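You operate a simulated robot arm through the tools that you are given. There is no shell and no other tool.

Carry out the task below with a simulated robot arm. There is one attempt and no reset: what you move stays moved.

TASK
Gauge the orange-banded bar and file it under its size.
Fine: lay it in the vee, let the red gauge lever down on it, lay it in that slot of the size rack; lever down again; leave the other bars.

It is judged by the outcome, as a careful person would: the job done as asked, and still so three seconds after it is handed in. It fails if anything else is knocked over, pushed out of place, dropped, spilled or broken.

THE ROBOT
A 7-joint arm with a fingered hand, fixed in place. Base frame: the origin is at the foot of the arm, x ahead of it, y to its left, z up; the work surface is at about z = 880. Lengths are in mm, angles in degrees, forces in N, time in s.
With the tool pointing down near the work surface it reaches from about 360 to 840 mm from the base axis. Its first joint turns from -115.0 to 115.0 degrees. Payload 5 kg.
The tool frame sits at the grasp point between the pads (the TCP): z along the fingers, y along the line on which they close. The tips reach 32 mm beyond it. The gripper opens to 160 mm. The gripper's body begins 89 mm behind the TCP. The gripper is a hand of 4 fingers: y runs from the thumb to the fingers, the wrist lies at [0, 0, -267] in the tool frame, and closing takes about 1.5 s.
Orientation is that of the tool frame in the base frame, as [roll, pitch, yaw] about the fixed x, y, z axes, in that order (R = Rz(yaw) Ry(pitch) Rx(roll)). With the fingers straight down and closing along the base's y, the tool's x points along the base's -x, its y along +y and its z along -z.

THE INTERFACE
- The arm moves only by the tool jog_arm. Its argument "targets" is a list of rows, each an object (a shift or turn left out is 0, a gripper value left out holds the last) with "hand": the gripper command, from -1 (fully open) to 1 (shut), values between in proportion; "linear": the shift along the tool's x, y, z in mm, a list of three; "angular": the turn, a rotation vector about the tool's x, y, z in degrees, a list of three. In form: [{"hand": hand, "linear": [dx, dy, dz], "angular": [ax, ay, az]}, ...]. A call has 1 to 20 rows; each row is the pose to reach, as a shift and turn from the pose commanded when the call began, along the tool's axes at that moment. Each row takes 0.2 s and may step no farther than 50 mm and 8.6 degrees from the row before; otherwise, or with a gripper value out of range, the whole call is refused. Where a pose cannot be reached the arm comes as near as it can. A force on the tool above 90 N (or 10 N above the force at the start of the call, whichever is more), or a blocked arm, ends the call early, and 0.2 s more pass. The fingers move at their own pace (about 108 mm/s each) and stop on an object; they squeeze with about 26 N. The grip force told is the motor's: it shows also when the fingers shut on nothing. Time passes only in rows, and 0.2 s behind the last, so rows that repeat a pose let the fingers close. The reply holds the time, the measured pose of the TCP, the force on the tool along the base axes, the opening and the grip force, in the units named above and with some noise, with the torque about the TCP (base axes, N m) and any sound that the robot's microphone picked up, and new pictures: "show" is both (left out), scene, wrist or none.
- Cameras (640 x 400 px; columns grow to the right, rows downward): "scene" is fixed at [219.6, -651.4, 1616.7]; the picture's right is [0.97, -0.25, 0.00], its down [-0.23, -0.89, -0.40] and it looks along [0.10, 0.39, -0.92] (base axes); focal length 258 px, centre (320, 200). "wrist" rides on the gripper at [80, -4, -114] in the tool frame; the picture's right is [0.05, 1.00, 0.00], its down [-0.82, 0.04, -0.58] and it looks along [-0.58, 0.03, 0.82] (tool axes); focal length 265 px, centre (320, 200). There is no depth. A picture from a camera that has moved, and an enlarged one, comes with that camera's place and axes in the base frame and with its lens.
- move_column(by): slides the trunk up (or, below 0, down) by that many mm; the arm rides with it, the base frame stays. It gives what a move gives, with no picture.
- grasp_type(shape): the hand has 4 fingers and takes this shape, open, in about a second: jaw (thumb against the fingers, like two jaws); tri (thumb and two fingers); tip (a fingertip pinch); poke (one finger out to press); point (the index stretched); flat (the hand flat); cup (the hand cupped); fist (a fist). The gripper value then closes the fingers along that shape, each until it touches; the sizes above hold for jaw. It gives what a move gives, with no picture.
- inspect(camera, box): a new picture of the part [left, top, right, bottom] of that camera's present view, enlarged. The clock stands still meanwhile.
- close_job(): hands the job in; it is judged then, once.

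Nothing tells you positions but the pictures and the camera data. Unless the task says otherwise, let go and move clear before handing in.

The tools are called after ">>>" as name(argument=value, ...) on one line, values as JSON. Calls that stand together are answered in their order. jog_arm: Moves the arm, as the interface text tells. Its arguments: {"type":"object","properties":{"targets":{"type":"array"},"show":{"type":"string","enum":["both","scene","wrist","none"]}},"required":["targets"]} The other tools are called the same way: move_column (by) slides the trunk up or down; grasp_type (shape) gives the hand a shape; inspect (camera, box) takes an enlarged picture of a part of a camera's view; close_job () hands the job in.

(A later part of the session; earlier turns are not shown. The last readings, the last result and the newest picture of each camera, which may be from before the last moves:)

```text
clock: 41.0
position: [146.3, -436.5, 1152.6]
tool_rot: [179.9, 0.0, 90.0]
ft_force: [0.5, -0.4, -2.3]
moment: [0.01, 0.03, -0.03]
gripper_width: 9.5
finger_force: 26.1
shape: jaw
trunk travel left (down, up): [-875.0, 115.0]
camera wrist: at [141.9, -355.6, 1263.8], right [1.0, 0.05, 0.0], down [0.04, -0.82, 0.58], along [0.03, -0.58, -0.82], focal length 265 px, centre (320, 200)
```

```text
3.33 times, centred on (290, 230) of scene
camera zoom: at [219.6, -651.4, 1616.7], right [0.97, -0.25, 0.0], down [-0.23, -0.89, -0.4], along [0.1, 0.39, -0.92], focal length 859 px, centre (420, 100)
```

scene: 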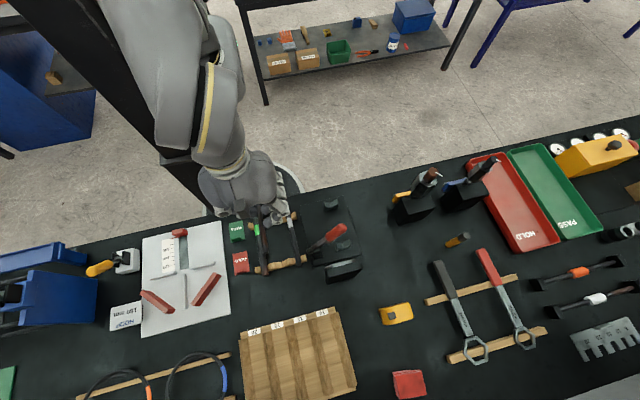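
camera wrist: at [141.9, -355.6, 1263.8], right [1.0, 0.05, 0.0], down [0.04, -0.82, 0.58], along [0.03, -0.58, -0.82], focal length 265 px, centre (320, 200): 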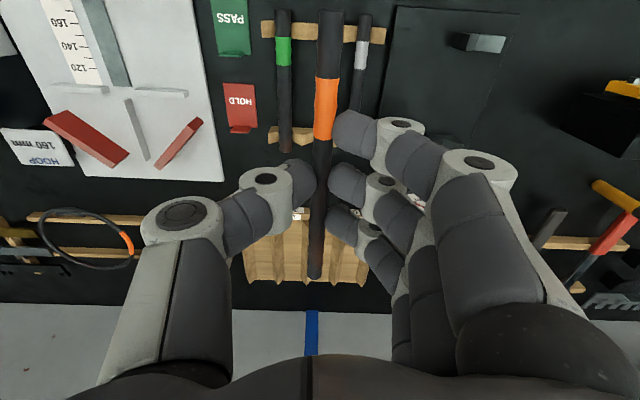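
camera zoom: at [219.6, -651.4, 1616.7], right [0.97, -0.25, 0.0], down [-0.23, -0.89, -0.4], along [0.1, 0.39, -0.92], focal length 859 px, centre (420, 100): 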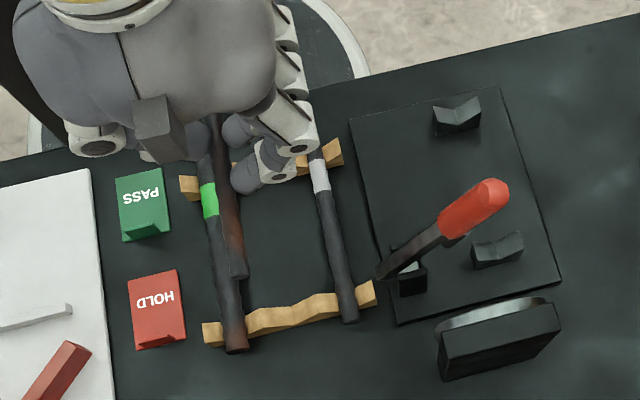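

The bar is held firmly and level. I'll cross above the lever to x≈371.

>>> jog_arm(targets=[{"linear": [0, 6, -8]}, {"linear": [0, 20, -15]}, {"linear": [0, 42, -15]}, {"linear": [0, 66, -15]}, {"linear": [0, 90, -15]}, {"linear": [0, 114, -15]}, {"linear": [0, 138, -15]}, {"linear": [0, 162, -15]}, {"linear": [0, 186, -15]}, {"linear": [0, 206, -15]}, {"linear": [0, 218, -15]}, {"linear": [0, 225, -15]}, {"linear": [0, 225, -15]}])

>>> inspect(camera="scene", box=[260, 150, 440, 290])

```text
clock: 43.8
position: [371.4, -437.3, 1165.4]
tool_rot: [180.0, 0.0, 90.0]
ft_force: [0.3, 0.3, -1.7]
moment: [-0.01, -0.01, 0.0]
gripper_width: 9.2
finger_force: 25.8
shape: jaw
trunk travel left (down, up): [-875.0, 115.0]
camera wrist: at [366.5, -357.0, 1278.1], right [1.0, 0.05, 0.0], down [0.04, -0.82, 0.58], along [0.03, -0.58, -0.82], focal length 265 px, centre (320, 200)
```

scene: 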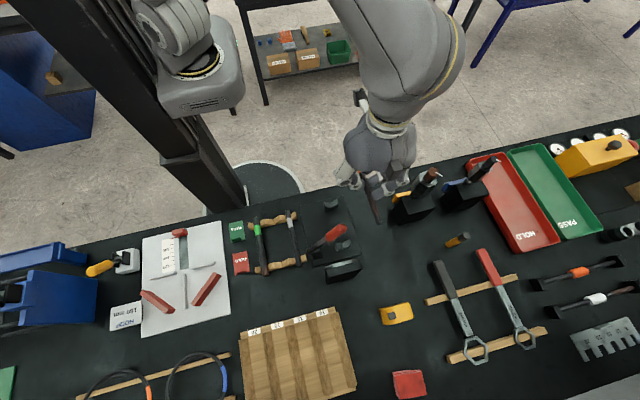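
wrist: 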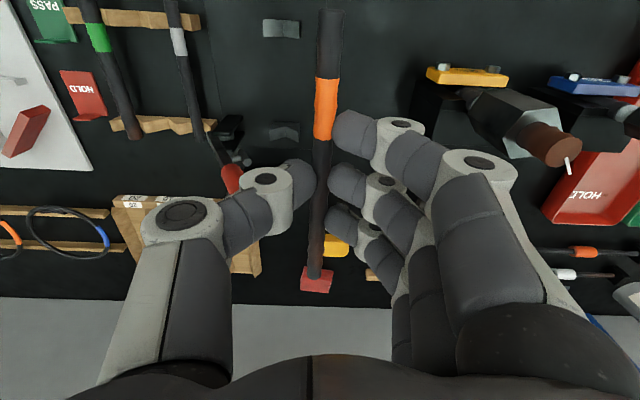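

```text
2.86 times, centred on (350, 220) of scene
camera zoom: at [219.6, -651.4, 1616.7], right [0.97, -0.25, 0.0], down [-0.23, -0.89, -0.4], along [0.1, 0.39, -0.92], focal length 736 px, centre (234, 143)
```

zoom: 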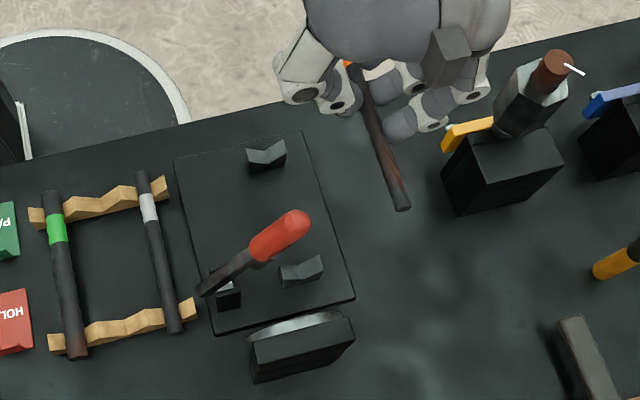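

Clear of the lever. Now I'll descend on its +x side to just above the vees.

>>> jog_arm(targets=[{"linear": [0, -2, 8]}, {"linear": [0, -5, 24]}, {"linear": [0, -8, 46]}, {"linear": [0, -11, 70]}, {"linear": [0, -11, 94]}, {"linear": [0, -11, 118]}, {"linear": [0, -11, 142]}, {"linear": [0, -11, 164]}, {"linear": [0, -11, 184]}, {"linear": [0, -11, 200]}, {"linear": [0, -11, 210]}, {"linear": [0, -11, 215]}, {"linear": [0, -11, 215]}])

>>> inspect(camera="scene", box=[270, 180, 410, 290])

>>> inspect(camera="wrist", box=[180, 60, 460, 260])

```text
clock: 46.6
position: [360.5, -437.0, 949.9]
tool_rot: [-180.0, 0.0, 90.0]
ft_force: [-0.4, -1.4, -1.1]
moment: [0.04, 0.01, 0.02]
gripper_width: 9.3
finger_force: 26.3
shape: jaw
trunk travel left (down, up): [-875.0, 115.0]
camera wrist: at [355.6, -356.8, 1061.9], right [1.0, 0.05, 0.0], down [0.04, -0.82, 0.58], along [0.03, -0.58, -0.82], focal length 265 px, centre (320, 200)
```

scene: 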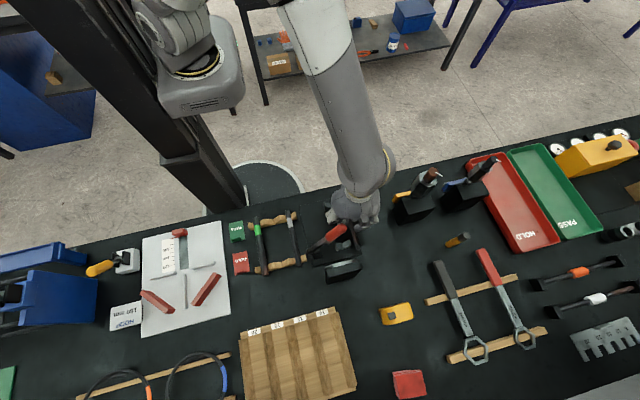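
wrist: 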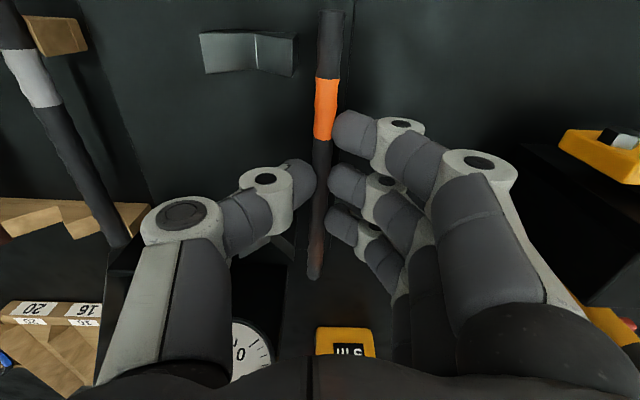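

```text
3.64 times, centred on (340, 235) of scene
camera zoom: at [219.6, -651.4, 1616.7], right [0.97, -0.25, 0.0], down [-0.23, -0.89, -0.4], along [0.1, 0.39, -0.92], focal length 937 px, centre (247, 73)
```

zoom: 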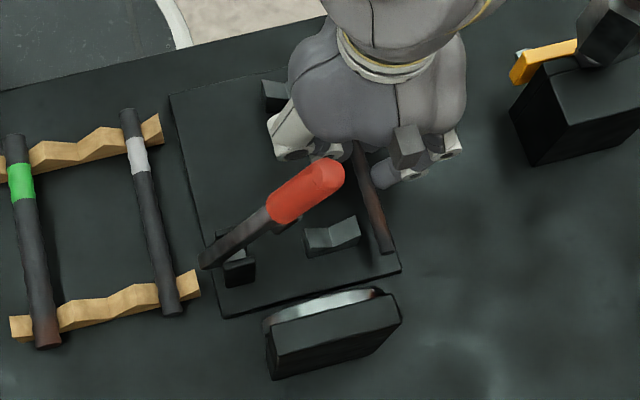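

```text
2.00 times, centred on (320, 160) of wrist
camera zoom: at [355.6, -356.8, 1061.9], right [1.0, 0.05, 0.0], down [0.04, -0.82, 0.58], along [0.03, -0.58, -0.82], focal length 531 px, centre (320, 280)
```

zoom: 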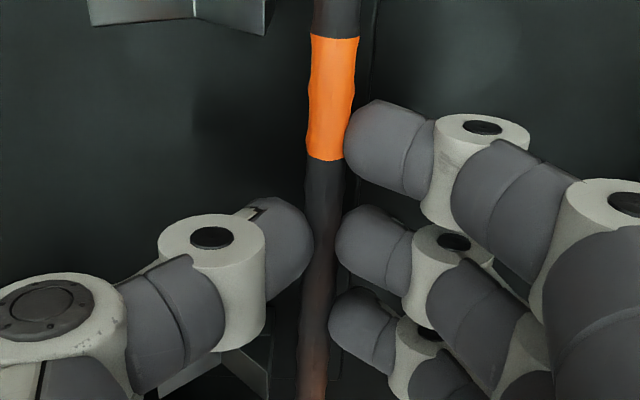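

The bar clears everything here. The vees look about 20 mm deep, so I'll rise 15 mm, slide over to x≈323 and start lowering into them.

>>> jog_arm(targets=[{"linear": [0, 0, -8]}, {"linear": [0, -5, -15]}, {"linear": [0, -16, -15]}, {"linear": [0, -28, -15]}, {"linear": [0, -37.5, -15]}, {"linear": [0, -37.5, -15]}])

>>> inspect(camera="scene", box=[270, 180, 410, 290])

>>> inspect(camera="wrist", box=[180, 0, 460, 200])

```text
clock: 48.0
position: [322.9, -435.4, 964.1]
tool_rot: [180.0, 0.0, 89.9]
ft_force: [1.3, 0.5, -1.0]
moment: [-0.02, 0.02, -0.01]
gripper_width: 9.4
finger_force: 25.2
shape: jaw
trunk travel left (down, up): [-875.0, 115.0]
camera wrist: at [318.6, -355.3, 1076.9], right [1.0, 0.05, 0.0], down [0.04, -0.82, 0.58], along [0.03, -0.58, -0.82], focal length 265 px, centre (320, 200)
```

scene: 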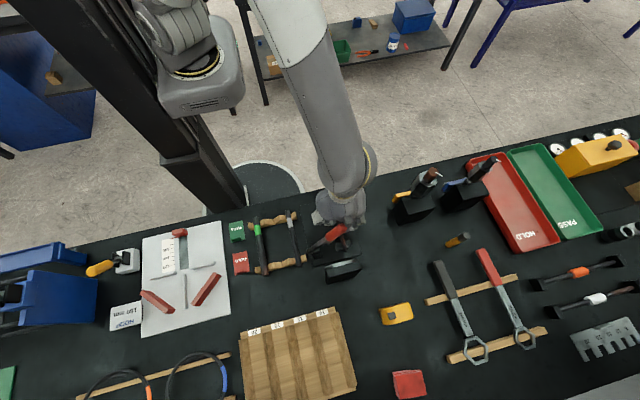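
wrist: 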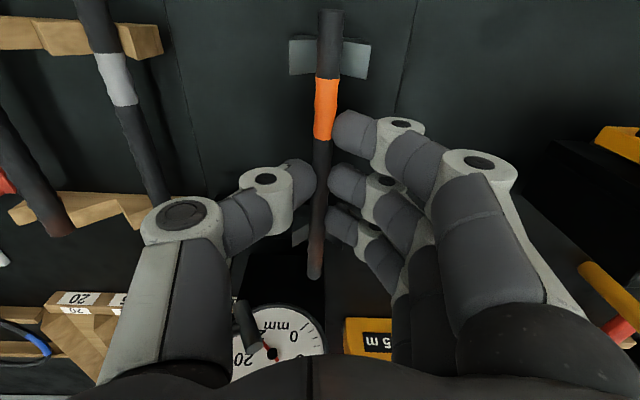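

```text
3.64 times, centred on (340, 235) of scene
camera zoom: at [219.6, -651.4, 1616.7], right [0.97, -0.25, 0.0], down [-0.23, -0.89, -0.4], along [0.1, 0.39, -0.92], focal length 937 px, centre (247, 73)
```

zoom: 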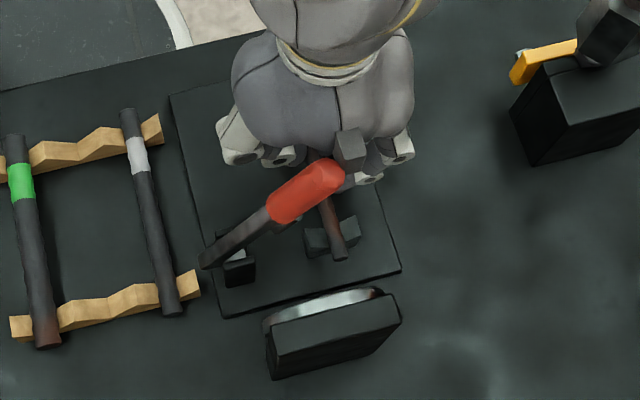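

```text
2.00 times, centred on (320, 100) of wrist
camera zoom: at [318.6, -355.3, 1076.9], right [1.0, 0.05, 0.0], down [0.04, -0.82, 0.58], along [0.03, -0.58, -0.82], focal length 531 px, centre (320, 400)
```

zoom: 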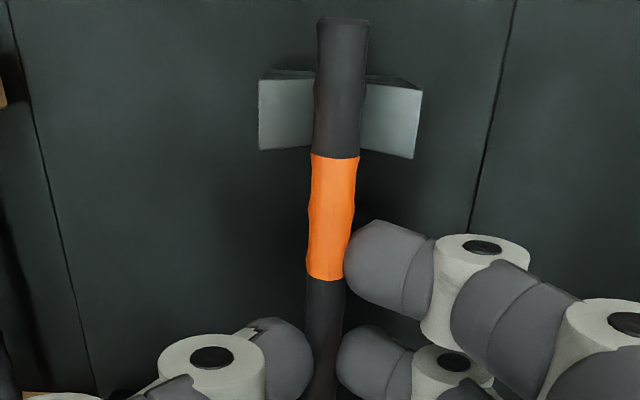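

The bar is directly above the vees. I'll lower gently and watch the force for contact.

>>> jog_arm(targets=[{"linear": [0, 0, 7]}, {"linear": [0, 0, 15]}, {"linear": [0, 0, 22]}, {"linear": [0, 0, 27]}, {"linear": [0, 0, 30]}, {"linear": [0, 0, 30]}])

>>> inspect(camera="scene", box=[290, 200, 390, 280])

>>> inspect(camera="wrist", box=[180, 0, 460, 200])

```text
clock: 49.4
position: [323.3, -436.3, 937.9]
tool_rot: [179.8, 0.2, 89.9]
ft_force: [5.5, -0.5, 40.7]
moment: [0.03, -0.23, 0.05]
gripper_width: 11.2
finger_force: 25.6
shape: jaw
trunk travel left (down, up): [-875.0, 115.0]
camera wrist: at [318.4, -355.4, 1050.9], right [1.0, 0.05, 0.0], down [0.04, -0.81, 0.58], along [0.03, -0.58, -0.81], focal length 265 px, centre (320, 200)
```

scene: 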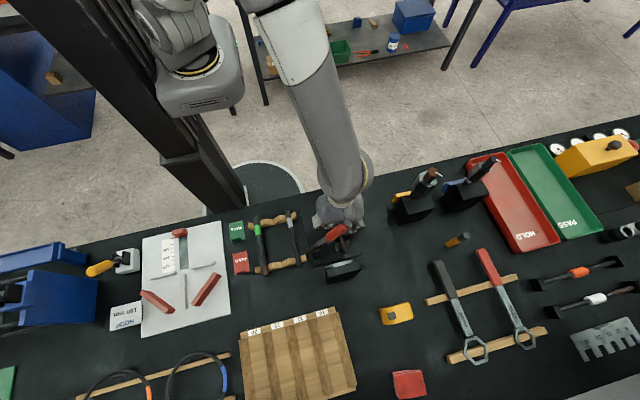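
wrist: 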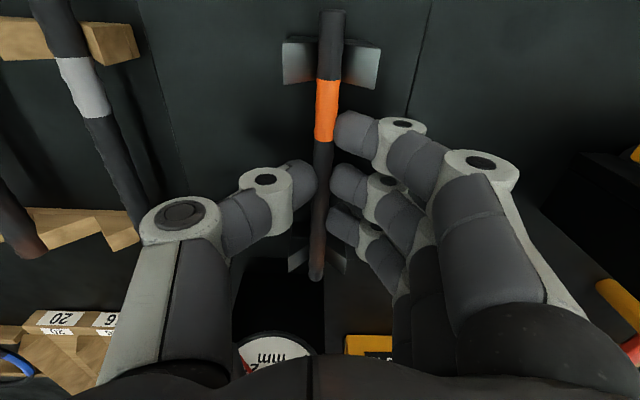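

```text
5.00 times, centred on (340, 240) of scene
camera zoom: at [219.6, -651.4, 1616.7], right [0.97, -0.25, 0.0], down [-0.23, -0.89, -0.4], along [0.1, 0.39, -0.92], focal length 1288 px, centre (220, 0)
```

zoom: 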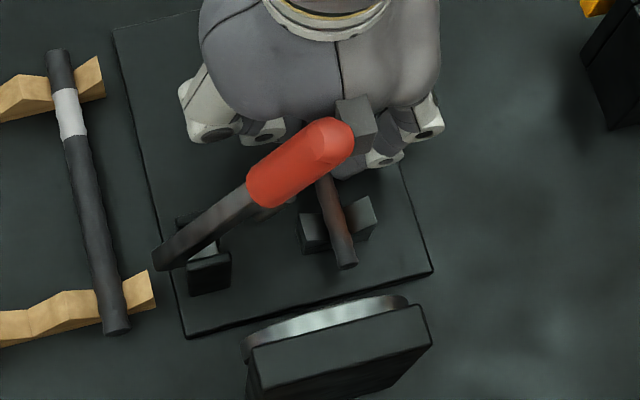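

```text
2.00 times, centred on (320, 100) of wrist
camera zoom: at [318.4, -355.4, 1050.9], right [1.0, 0.05, 0.0], down [0.04, -0.81, 0.58], along [0.03, -0.58, -0.81], focal length 531 px, centre (320, 400)
```

zoom: 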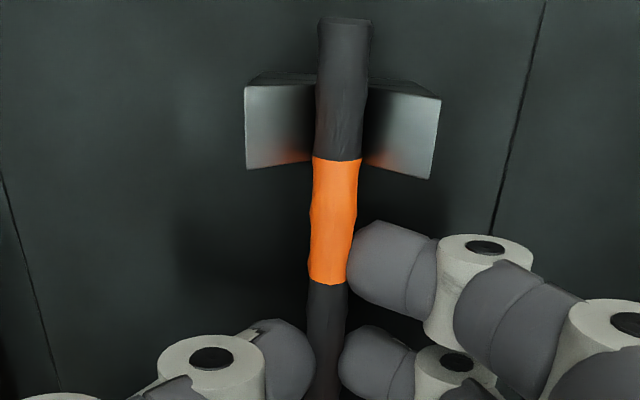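

The bar is seated in both vees, with contact at TCP z≈938 and 40 N balanced across the two. I'll relieve the pressure, then open the fingers gently.

>>> jog_arm(targets=[{"linear": [0, 0, -2.5]}, {"linear": [0, 0, -4]}, {"linear": [0, 0, -4]}], show="none")

```text
clock: 50.2
position: [323.8, -436.2, 940.0]
tool_rot: [-179.9, 0.1, 89.9]
ft_force: [10.7, -5.7, 21.2]
moment: [-0.15, -0.27, 0.01]
gripper_width: 11.2
finger_force: 26.3
shape: jaw
trunk travel left (down, up): [-875.0, 115.0]
```

>>> jog_arm(targets=[{"linear": [0, 0, -1]}, {"linear": [0, 0, -2]}, {"linear": [0, 0, -2]}], show="none")

```text
clock: 51.0
position: [323.6, -436.2, 940.8]
tool_rot: [-179.9, 0.0, 89.9]
ft_force: [8.7, -4.8, 5.0]
moment: [-0.07, -0.22, 0.05]
gripper_width: 10.2
finger_force: 26.0
shape: jaw
trunk travel left (down, up): [-875.0, 115.0]
```

>>> jog_arm(targets=[{"linear": [0, 0.7, 0]}, {"linear": [0, 1.4, 0]}, {"hand": 0.85, "linear": [0, 1.4, 0]}, {"hand": 0.8, "linear": [0, 1.4, 0]}, {"hand": 0.75, "linear": [0, 1.4, 0]}, {"hand": 0.75, "linear": [0, 1.4, 0]}])

>>> inspect(camera="scene", box=[290, 200, 390, 280])

>>> inspect(camera="wrist", box=[180, 0, 460, 200])

```text
clock: 52.4
position: [324.9, -437.3, 942.7]
tool_rot: [179.9, 0.0, 90.1]
ft_force: [-1.5, 0.2, -0.3]
moment: [-0.01, 0.0, -0.01]
gripper_width: 19.5
finger_force: 0.1
shape: jaw
trunk travel left (down, up): [-875.0, 115.0]
camera wrist: at [320.0, -356.7, 1054.4], right [1.0, 0.05, 0.0], down [0.04, -0.82, 0.58], along [0.03, -0.58, -0.82], focal length 265 px, centre (320, 200)
```

scene: 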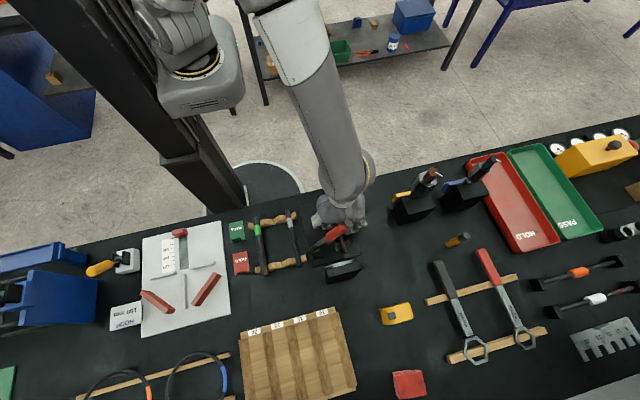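
wrist: 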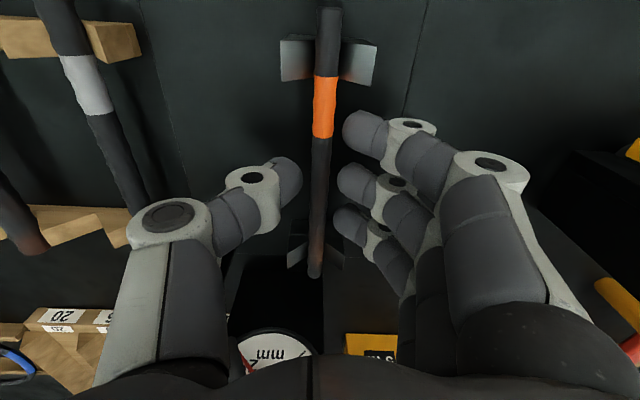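

```text
5.00 times, centred on (340, 240) of scene
camera zoom: at [219.6, -651.4, 1616.7], right [0.97, -0.25, 0.0], down [-0.23, -0.89, -0.4], along [0.1, 0.39, -0.92], focal length 1288 px, centre (220, 0)
```

zoom: 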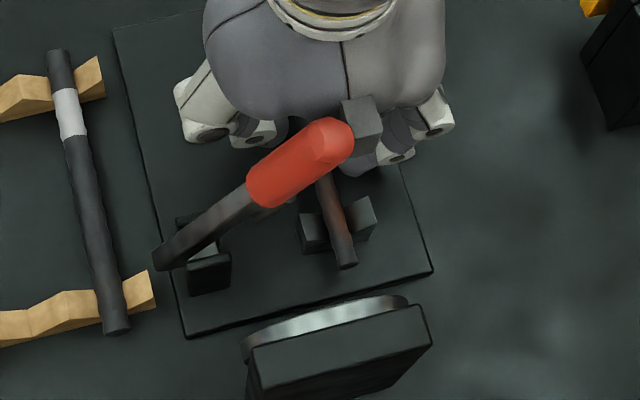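

```text
2.00 times, centred on (320, 100) of wrist
camera zoom: at [320.0, -356.7, 1054.4], right [1.0, 0.05, 0.0], down [0.04, -0.82, 0.58], along [0.03, -0.58, -0.82], focal length 531 px, centre (320, 400)
```

zoom: 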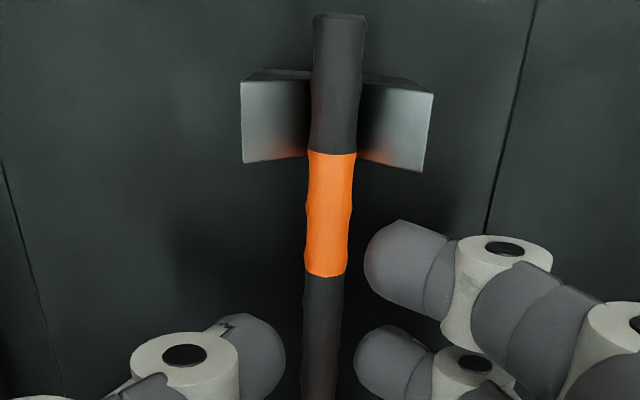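

The bar now rests in the vees, released. I'll rise clear, moving a little +x away from the lever, then turn the hand back and hover above the raised handle.

>>> jog_arm(targets=[{"hand": 0.4, "linear": [0, 0, -8]}, {"linear": [0, 0, -18]}, {"linear": [0, 10, -24]}, {"linear": [0, 30, -32]}, {"linear": [0, 50, -50]}, {"linear": [0, 50, -90], "angular": [0, 0, -8.2]}, {"linear": [0, 50, -130], "angular": [0, 0, -16.4]}, {"linear": [0, 50, -170], "angular": [0, 0, -24.6]}, {"linear": [-5, 50, -205], "angular": [0, 0, -32.8]}, {"linear": [-15, 45, -235], "angular": [0, 0, -41]}, {"linear": [-25, 35, -242], "angular": [0, 0, -49.2]}, {"linear": [-35, 20, -242], "angular": [0, 0, -57.4]}, {"linear": [-45, 5, -242], "angular": [0, 0, -65.6]}, {"linear": [-55, -10, -242], "angular": [0, 0, -73.8]}, {"linear": [-60, -20, -242], "angular": [0, 0, -82]}, {"linear": [-63.5, -27.9, -242], "angular": [0, 0, -90]}, {"linear": [-63.5, -27.9, -242], "angular": [0, 0, -90]}])

>>> inspect(camera="wrist", box=[180, 60, 460, 260])

>>> inspect(camera="scene", box=[270, 180, 410, 290])

```text
clock: 56.0
position: [296.3, -499.8, 1183.4]
tool_rot: [-180.0, 0.0, -180.0]
ft_force: [-0.2, 0.1, -0.1]
moment: [-0.01, -0.04, 0.02]
gripper_width: 47.4
finger_force: 0.1
shape: jaw
trunk travel left (down, up): [-875.0, 115.0]
camera wrist: at [215.3, -503.9, 1296.5], right [-0.05, 1.0, 0.0], down [0.82, 0.04, 0.58], along [0.58, 0.03, -0.82], focal length 265 px, centre (320, 200)
```

scene: 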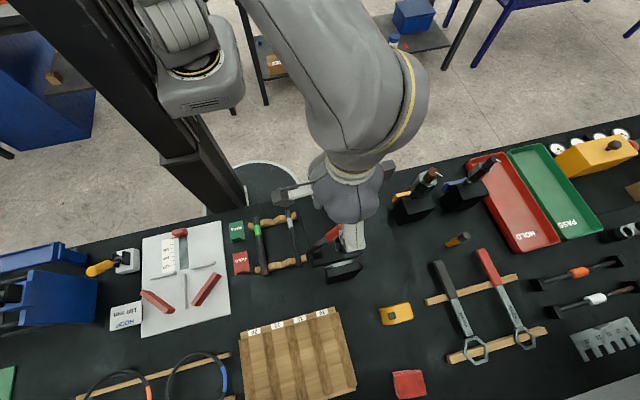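
wrist: 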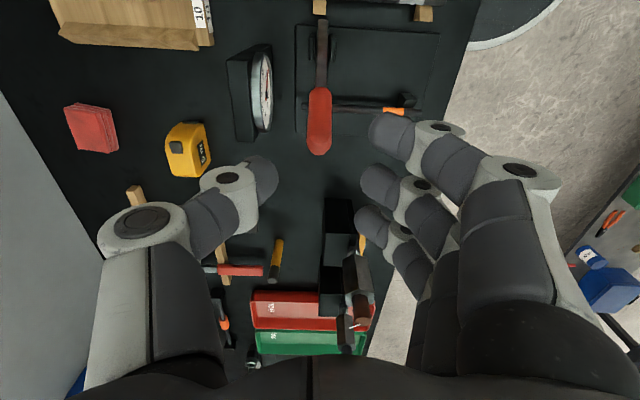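

```text
2.00 times, centred on (320, 160) of wrist
camera zoom: at [215.3, -503.9, 1296.5], right [-0.05, 1.0, 0.0], down [0.82, 0.04, 0.58], along [0.58, 0.03, -0.82], focal length 531 px, centre (320, 280)
```

zoom: 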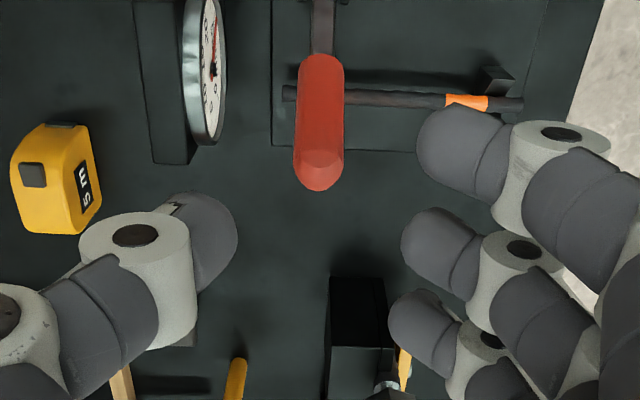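

```text
3.64 times, centred on (340, 235) of scene
camera zoom: at [219.6, -651.4, 1616.7], right [0.97, -0.25, 0.0], down [-0.23, -0.89, -0.4], along [0.1, 0.39, -0.92], focal length 937 px, centre (247, 73)
```

zoom: 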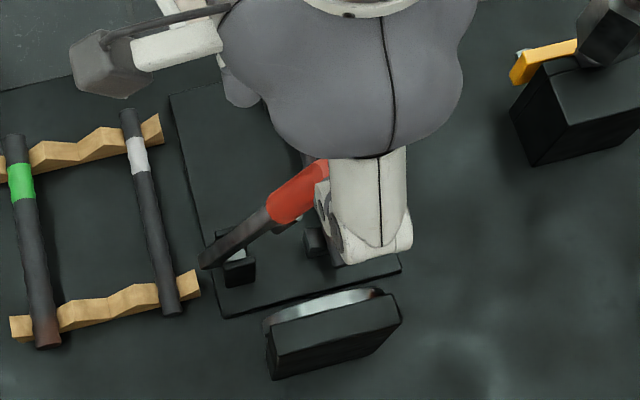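

From above, the bar lies across both vees and the lever is at about 74°, with its handle axis passing (288, -500, 1083). I'll use the two-finger pinch on the handle so it can pivot while I lower it.

>>> grasp_type(shape="tip")

>>> jog_arm(targets=[{"hand": 0.4, "linear": [3, 0, 5]}, {"linear": [8.3, -0.2, 15]}, {"linear": [8.3, -0.2, 30]}, {"linear": [8.3, -0.2, 45]}, {"linear": [8.3, -0.2, 60]}, {"linear": [8.3, -0.2, 72]}, {"linear": [8.3, -0.2, 79]}, {"linear": [8.3, -0.2, 79]}])

>>> inspect(camera="wrist", box=[180, 60, 460, 260])

>>> inspect(camera="scene", box=[270, 170, 410, 280])

```text
clock: 56.9
position: [296.3, -499.0, 1184.8]
tool_rot: [180.0, 0.0, 179.9]
ft_force: [0.3, 0.0, -0.4]
moment: [-0.01, -0.01, -0.03]
gripper_width: 160.0
finger_force: 0.1
shape: tip
trunk travel left (down, up): [-875.0, 115.0]
```

```text
clock: 58.7
position: [288.0, -500.2, 1104.5]
tool_rot: [-180.0, 0.0, 180.0]
ft_force: [0.1, -0.3, 0.1]
moment: [0.03, 0.0, 0.0]
gripper_width: 48.6
finger_force: 0.1
shape: tip
trunk travel left (down, up): [-875.0, 115.0]
camera wrist: at [207.2, -504.2, 1216.9], right [-0.05, 1.0, 0.0], down [0.82, 0.04, 0.58], along [0.58, 0.03, -0.82], focal length 265 px, centre (320, 200)
```

scene: 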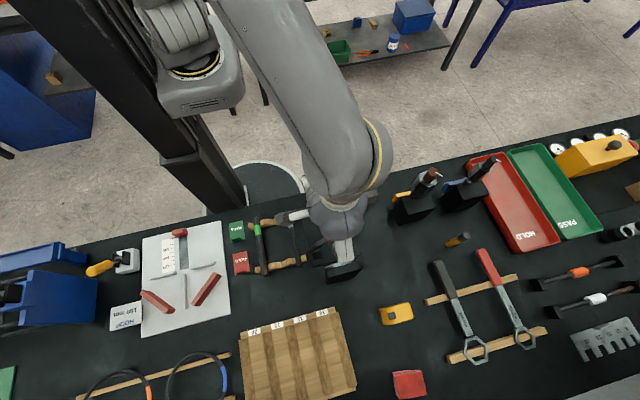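
wrist: 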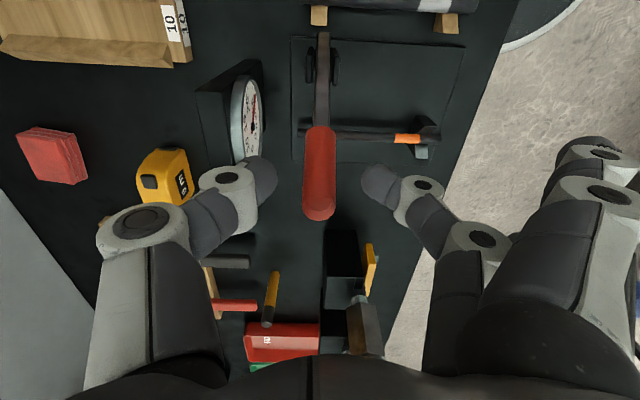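

```text
2.00 times, centred on (320, 160) of wrist
camera zoom: at [207.2, -504.2, 1216.9], right [-0.05, 1.0, 0.0], down [0.82, 0.04, 0.58], along [0.58, 0.03, -0.82], focal length 531 px, centre (320, 280)
```

zoom: 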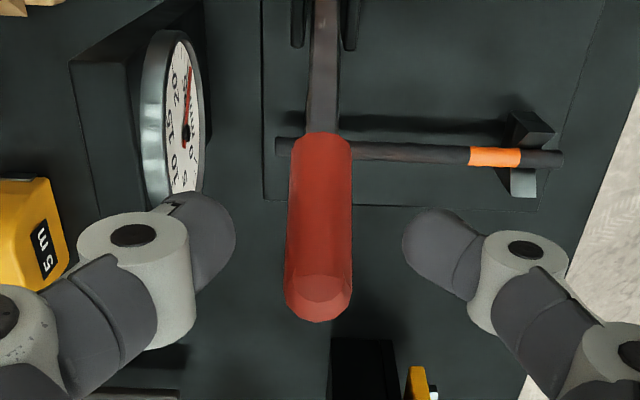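

```text
3.64 times, centred on (340, 225) of scene
camera zoom: at [219.6, -651.4, 1616.7], right [0.97, -0.25, 0.0], down [-0.23, -0.89, -0.4], along [0.1, 0.39, -0.92], focal length 937 px, centre (247, 109)
```

zoom: 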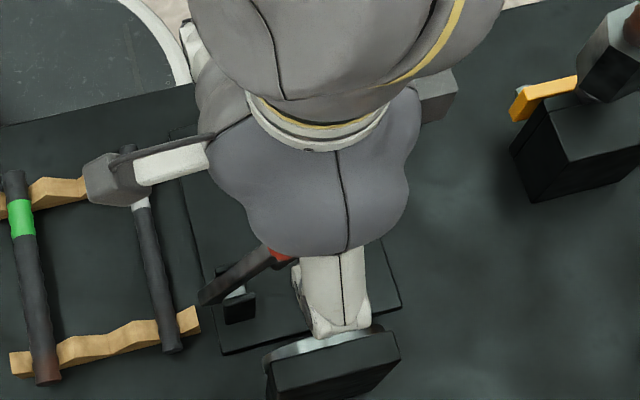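

The handle is further from the fingertips than I assumed: its apparent size shows the pivot is lower, near z≈920. I'll lower and shift so the tips straddle the middle of the handle, then check again.

>>> jog_arm(targets=[{"linear": [-5, 0, 8]}, {"linear": [-10, 0, 16]}, {"linear": [-14, 0, 22]}, {"linear": [-14, 0, 22]}], show="wrist")

>>> inspect(camera="wrist", box=[180, 60, 460, 260])

```text
clock: 59.7
position: [300.9, -499.7, 1082.5]
tool_rot: [179.9, 0.0, 180.0]
ft_force: [-0.3, -0.2, -0.5]
moment: [0.0, -0.03, 0.03]
gripper_width: 48.6
finger_force: 0.2
shape: tip
trunk travel left (down, up): [-875.0, 115.0]
camera wrist: at [220.4, -503.5, 1194.8], right [-0.05, 1.0, 0.0], down [0.82, 0.04, 0.58], along [0.58, 0.03, -0.82], focal length 265 px, centre (320, 200)
```

wrist: 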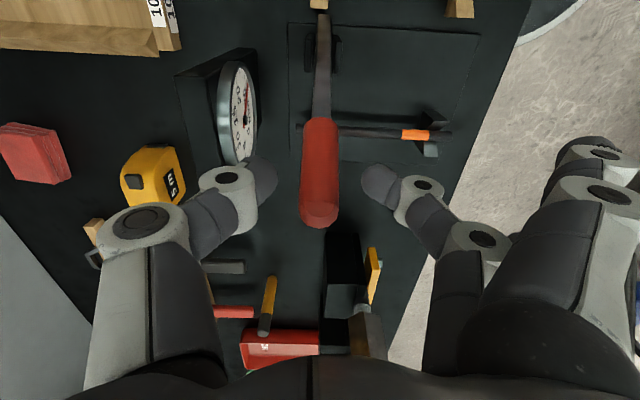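

```text
2.00 times, centred on (320, 160) of wrist
camera zoom: at [220.4, -503.5, 1194.8], right [-0.05, 1.0, 0.0], down [0.82, 0.04, 0.58], along [0.58, 0.03, -0.82], focal length 531 px, centre (320, 280)
```

zoom: 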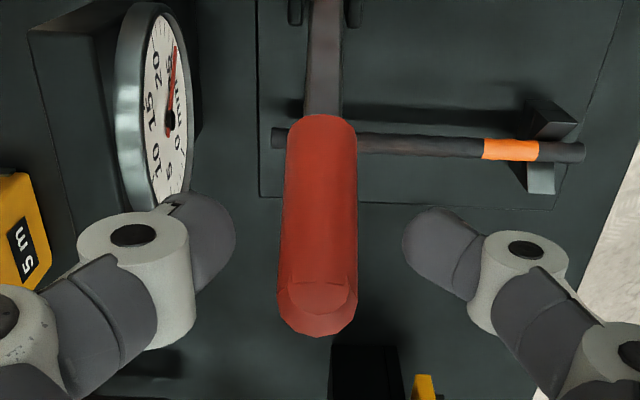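

The handle now sits level with the fingertips (axis near x≈301, z≈1062). I'll pinch it and begin lowering along its arc about the pivot at (249, 920).

>>> jog_arm(targets=[{"hand": 0.9}, {"hand": 0.9}, {"hand": 0.9}, {"hand": 0.9}], show="wrist")

>>> inspect(camera="wrist", box=[180, 60, 460, 260])

```text
clock: 60.7
position: [301.7, -499.6, 1082.8]
tool_rot: [180.0, 0.0, 179.9]
ft_force: [-1.2, 0.7, -3.9]
moment: [0.07, 0.02, -0.06]
gripper_width: 14.8
finger_force: 26.0
shape: tip
trunk travel left (down, up): [-875.0, 115.0]
camera wrist: at [220.1, -503.7, 1194.5], right [-0.05, 1.0, 0.0], down [0.82, 0.04, 0.58], along [0.58, 0.03, -0.82], focal length 265 px, centre (320, 200)
```

wrist: 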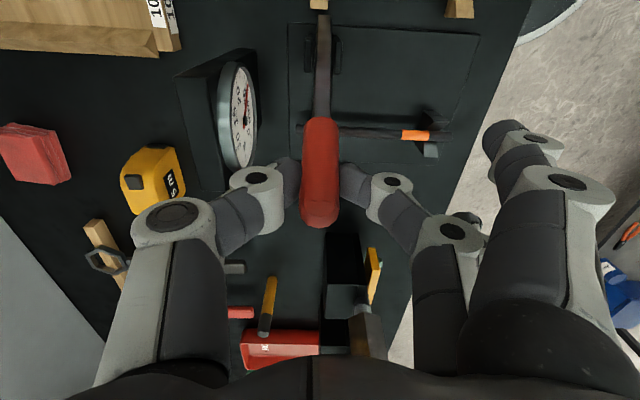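

```text
2.00 times, centred on (320, 160) of wrist
camera zoom: at [220.1, -503.7, 1194.5], right [-0.05, 1.0, 0.0], down [0.82, 0.04, 0.58], along [0.58, 0.03, -0.82], focal length 531 px, centre (320, 280)
```

zoom: 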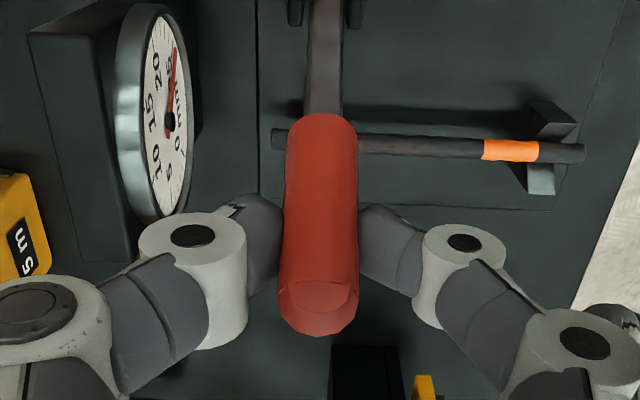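

The width of 14.8 shows the tips are gripping the underside of the handle rather than its centre. I'll reopen, shift about 12 mm towards the upper-left normal and re-pinch on the axis.

>>> jog_arm(targets=[{"hand": 0.5, "linear": [0, 0, 0]}, {"hand": 0.5, "linear": [0, 0, 0]}, {"hand": 0.5, "linear": [5, 0, -3]}, {"hand": 0.5, "linear": [10.2, 0, -6.4]}, {"hand": 0.9, "linear": [10.2, 0, -6.4]}, {"hand": 0.9, "linear": [10.2, 0, -6.4]}, {"hand": 0.9, "linear": [10.2, 0, -6.4]}, {"hand": 0.9, "linear": [10.2, 0, -6.4]}], show="wrist")

>>> inspect(camera="wrist", box=[180, 60, 460, 260])

```text
clock: 62.5
position: [292.1, -499.8, 1089.0]
tool_rot: [-179.9, 0.0, 179.9]
ft_force: [-0.3, -0.4, 0.5]
moment: [-0.01, 0.0, 0.04]
gripper_width: 10.9
finger_force: 26.0
shape: tip
trunk travel left (down, up): [-875.0, 115.0]
camera wrist: at [210.0, -503.7, 1202.2], right [-0.05, 1.0, 0.0], down [0.82, 0.04, 0.58], along [0.58, 0.03, -0.82], focal length 265 px, centre (320, 200)
```

wrist: 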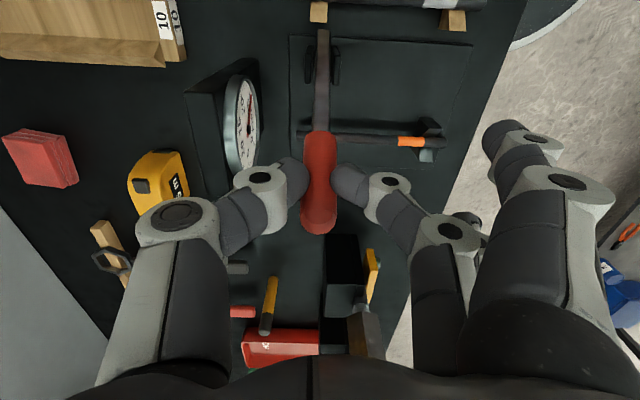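

```text
2.00 times, centred on (320, 160) of wrist
camera zoom: at [210.0, -503.7, 1202.2], right [-0.05, 1.0, 0.0], down [0.82, 0.04, 0.58], along [0.58, 0.03, -0.82], focal length 531 px, centre (320, 280)
```

zoom: 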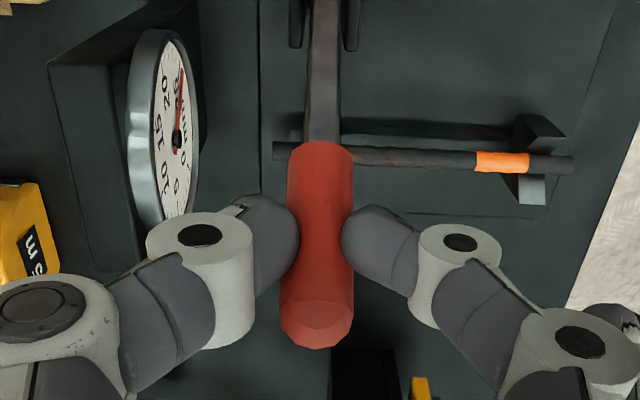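

The tips are now slightly on the upper side of the handle. I'll shift back by half that offset to centre the pinch.

>>> jog_arm(targets=[{"hand": 0.5, "linear": [0, 0, 0]}, {"hand": 0.5, "linear": [0, 0, 0]}, {"hand": 0.5, "linear": [-2.5, 0, 1.5]}, {"hand": 0.5, "linear": [-4.5, 0, 2.8]}, {"hand": 0.9, "linear": [-4.5, 0, 2.8]}, {"hand": 0.9, "linear": [-4.5, 0, 2.8]}, {"hand": 0.9, "linear": [-4.5, 0, 2.8]}, {"hand": 0.9, "linear": [-4.5, 0, 2.8]}], show="wrist")

>>> inspect(camera="wrist", box=[180, 60, 460, 260])

```text
clock: 64.3
position: [295.7, -501.4, 1086.5]
tool_rot: [-180.0, -0.1, -180.0]
ft_force: [-1.2, 0.1, -3.8]
moment: [0.05, 0.05, -0.01]
gripper_width: 16.3
finger_force: 25.8
shape: tip
trunk travel left (down, up): [-875.0, 115.0]
camera wrist: at [214.7, -504.1, 1199.3], right [-0.05, 1.0, 0.0], down [0.82, 0.04, 0.58], along [0.58, 0.03, -0.82], focal length 265 px, centre (320, 200)
```

wrist: 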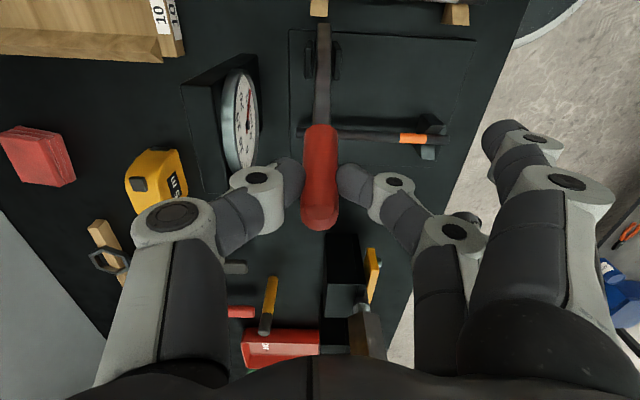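

```text
2.00 times, centred on (320, 160) of wrist
camera zoom: at [214.7, -504.1, 1199.3], right [-0.05, 1.0, 0.0], down [0.82, 0.04, 0.58], along [0.58, 0.03, -0.82], focal length 531 px, centre (320, 280)
```

zoom: 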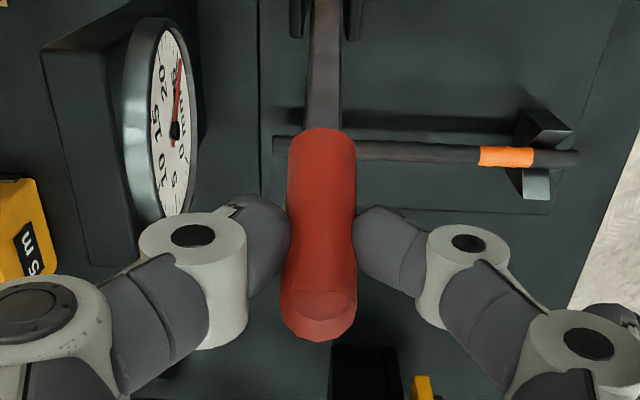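

The pinch is now centred on the handle (16 mm, 26 N). I'll lower the lever about 15° along the arc and check that it follows.

>>> jog_arm(targets=[{"linear": [-6.7, 0, 2.3]}, {"linear": [-13.3, 0, 4.9]}, {"linear": [-19.4, 0, 7.7]}, {"linear": [-25.4, 0, 10.7]}, {"linear": [-31.2, 0, 14]}, {"linear": [-37, 0, 17.5]}, {"linear": [-37, 0, 17.5]}])

>>> inspect(camera="wrist", box=[180, 60, 460, 260])

>>> inspect(camera="scene", box=[280, 180, 420, 290])

```text
clock: 65.9
position: [331.9, -499.7, 1069.4]
tool_rot: [179.9, 0.0, 180.0]
ft_force: [-9.3, 1.3, -10.2]
moment: [0.01, 0.38, 0.0]
gripper_width: 15.7
finger_force: 26.4
shape: tip
trunk travel left (down, up): [-875.0, 115.0]
camera wrist: at [251.7, -504.2, 1181.3], right [-0.05, 1.0, 0.0], down [0.82, 0.04, 0.58], along [0.58, 0.03, -0.82], focal length 265 px, centre (320, 200)
```

scene: 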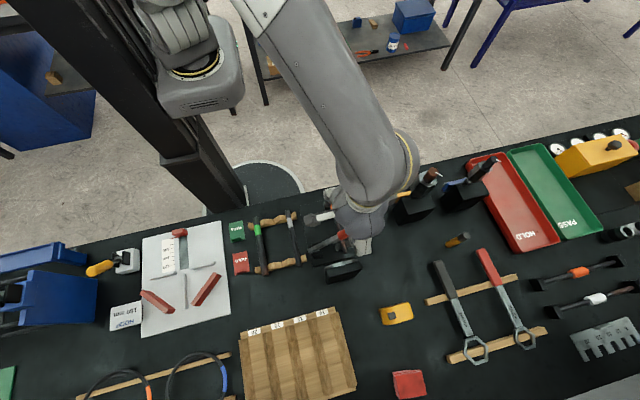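
wrist: 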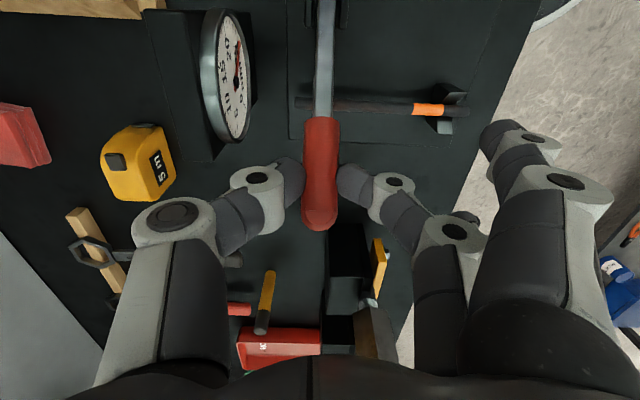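

```text
2.00 times, centred on (320, 160) of wrist
camera zoom: at [251.7, -504.2, 1181.3], right [-0.05, 1.0, 0.0], down [0.82, 0.04, 0.58], along [0.58, 0.03, -0.82], focal length 531 px, centre (320, 280)
```

zoom: 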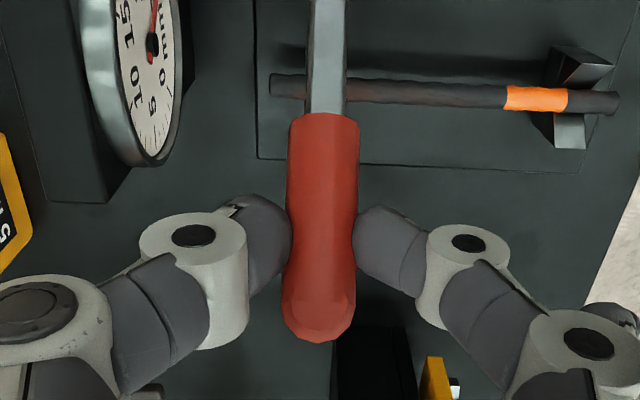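

```text
3.64 times, centred on (350, 235) of scene
camera zoom: at [219.6, -651.4, 1616.7], right [0.97, -0.25, 0.0], down [-0.23, -0.89, -0.4], along [0.1, 0.39, -0.92], focal length 937 px, centre (211, 73)
```

zoom: 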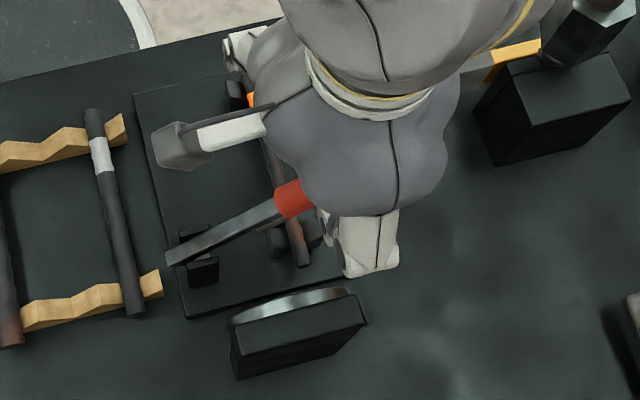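

The lever follows the hand. The mild pull towards the pivot means my arc is slightly wide, so I'll correct the centre a little and continue down.

>>> jog_arm(targets=[{"linear": [-5, 0, 4.4]}, {"linear": [-10.2, 0, 8.9]}, {"linear": [-15, 0, 13.2]}, {"linear": [-19.8, 0, 17.7]}, {"linear": [-24.3, 0, 22.4]}, {"linear": [-28.6, 0, 27.3]}, {"linear": [-32.7, 0, 32.4]}, {"linear": [-36.6, 0, 37.7]}, {"linear": [-40.2, 0, 43.1]}, {"linear": [-43.6, 0, 48.7]}, {"linear": [-43.6, 0, 48.7]}])

>>> inspect(camera="wrist", box=[180, 60, 460, 260])

>>> inspect(camera="scene", box=[280, 180, 420, 290])

```text
clock: 68.3
position: [375.5, -500.9, 1020.1]
tool_rot: [180.0, 0.0, -179.9]
ft_force: [-5.9, 2.8, -2.4]
moment: [0.05, 0.3, 0.0]
gripper_width: 15.6
finger_force: 26.1
shape: tip
trunk travel left (down, up): [-875.0, 115.0]
camera wrist: at [294.9, -504.4, 1132.8], right [-0.05, 1.0, 0.0], down [0.82, 0.04, 0.58], along [0.58, 0.03, -0.82], focal length 265 px, centre (320, 200)
```

scene: 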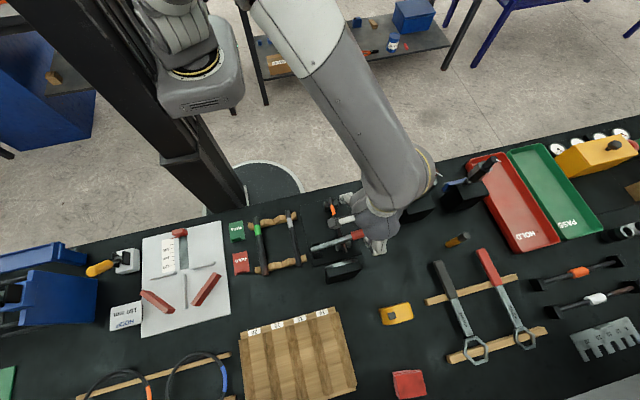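
wrist: 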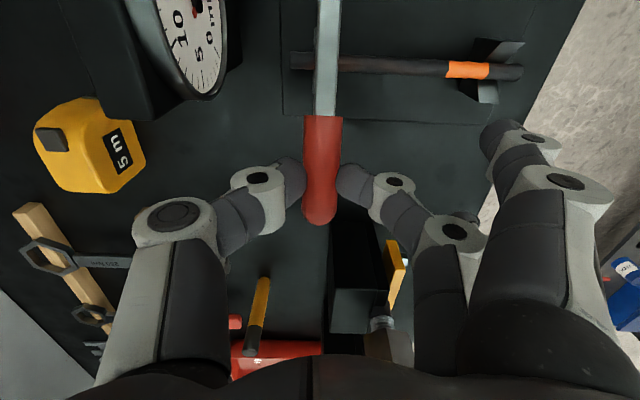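

```text
2.00 times, centred on (320, 160) of wrist
camera zoom: at [294.9, -504.4, 1132.8], right [-0.05, 1.0, 0.0], down [0.82, 0.04, 0.58], along [0.58, 0.03, -0.82], focal length 531 px, centre (320, 280)
```

zoom: 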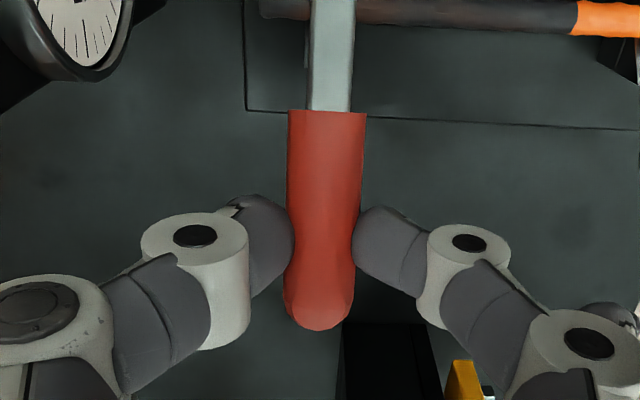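

```text
3.64 times, centred on (350, 235) of scene
camera zoom: at [219.6, -651.4, 1616.7], right [0.97, -0.25, 0.0], down [-0.23, -0.89, -0.4], along [0.1, 0.39, -0.92], focal length 937 px, centre (211, 73)
```

zoom: 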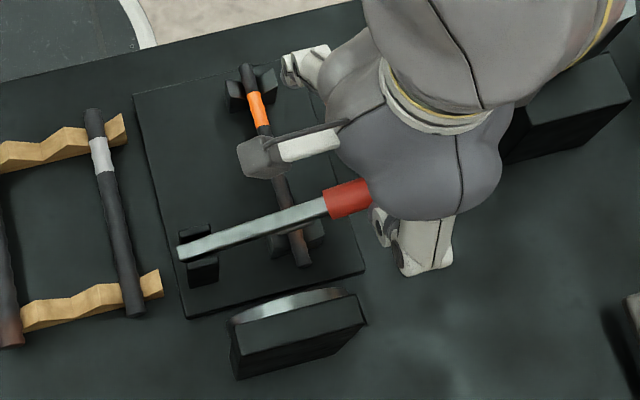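

The lever is at about 30° and following well. I'll continue down to about 12°, just short of the expected contact with the bar.

>>> jog_arm(targets=[{"linear": [-2.7, 0, 5.4]}, {"linear": [-5.5, 0, 10.9]}, {"linear": [-8, 0, 16.9]}, {"linear": [-10.3, 0, 23]}, {"linear": [-12.4, 0, 29.2]}, {"linear": [-14.2, 0, 35.4]}, {"linear": [-15.2, 0, 39.2]}, {"linear": [-16, 0, 43]}, {"linear": [-16, 0, 43]}])

>>> inspect(camera="wrist", box=[100, 0, 380, 200])

>>> inspect(camera="scene", box=[280, 180, 420, 290])

```text
clock: 70.3
position: [393.0, -499.7, 976.7]
tool_rot: [-180.0, 0.0, 179.8]
ft_force: [-10.1, 3.0, -1.2]
moment: [0.06, 0.41, 0.04]
gripper_width: 15.3
finger_force: 25.7
shape: tip
trunk travel left (down, up): [-875.0, 115.0]
camera wrist: at [310.8, -504.3, 1089.1], right [-0.05, 1.0, 0.0], down [0.82, 0.04, 0.58], along [0.58, 0.03, -0.82], focal length 265 px, centre (320, 200)
```

scene: 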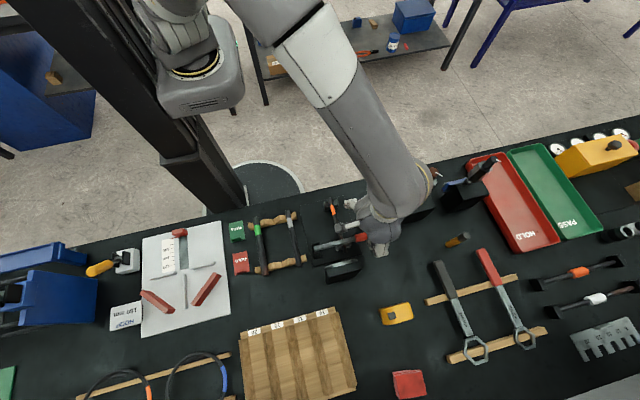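
wrist: 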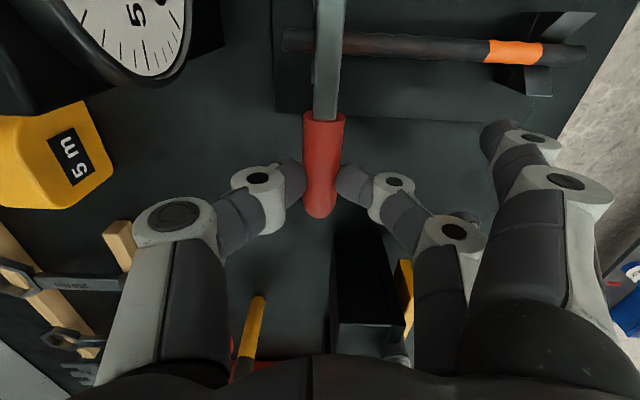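

```text
2.00 times, centred on (240, 100) of wrist
camera zoom: at [310.8, -504.3, 1089.1], right [-0.05, 1.0, 0.0], down [0.82, 0.04, 0.58], along [0.58, 0.03, -0.82], focal length 531 px, centre (480, 400)
```

zoom: 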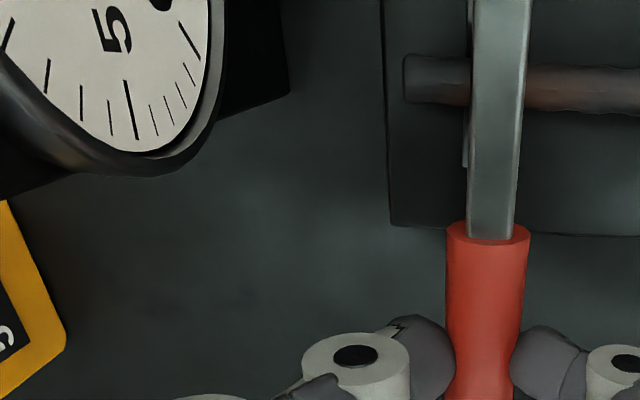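

```text
3.64 times, centred on (350, 235) of scene
camera zoom: at [219.6, -651.4, 1616.7], right [0.97, -0.25, 0.0], down [-0.23, -0.89, -0.4], along [0.1, 0.39, -0.92], focal length 937 px, centre (211, 73)
```

zoom: 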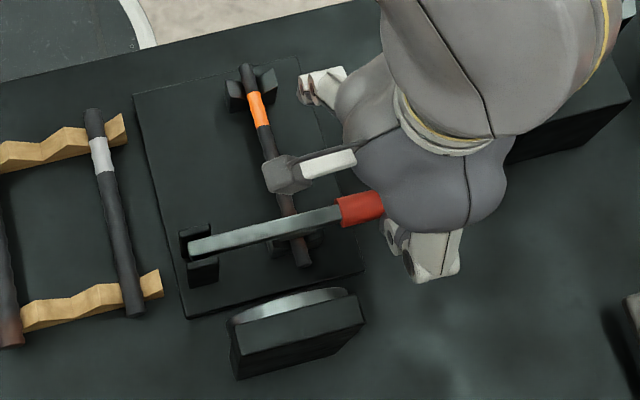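

>>> jog_arm(targets=[{"linear": [0.5, 0, 2.5]}, {"linear": [0.7, 0, 5]}, {"linear": [0.8, 0, 7.5]}, {"linear": [0.8, 0, 9]}, {"linear": [0.8, 0, 9]}], show="none")

```text
clock: 71.5
position: [392.0, -499.8, 971.6]
tool_rot: [-179.8, 0.2, 180.0]
ft_force: [-4.8, -0.9, 30.7]
moment: [-0.1, 0.29, 0.02]
gripper_width: 18.1
finger_force: 26.5
shape: tip
trunk travel left (down, up): [-875.0, 115.0]
```

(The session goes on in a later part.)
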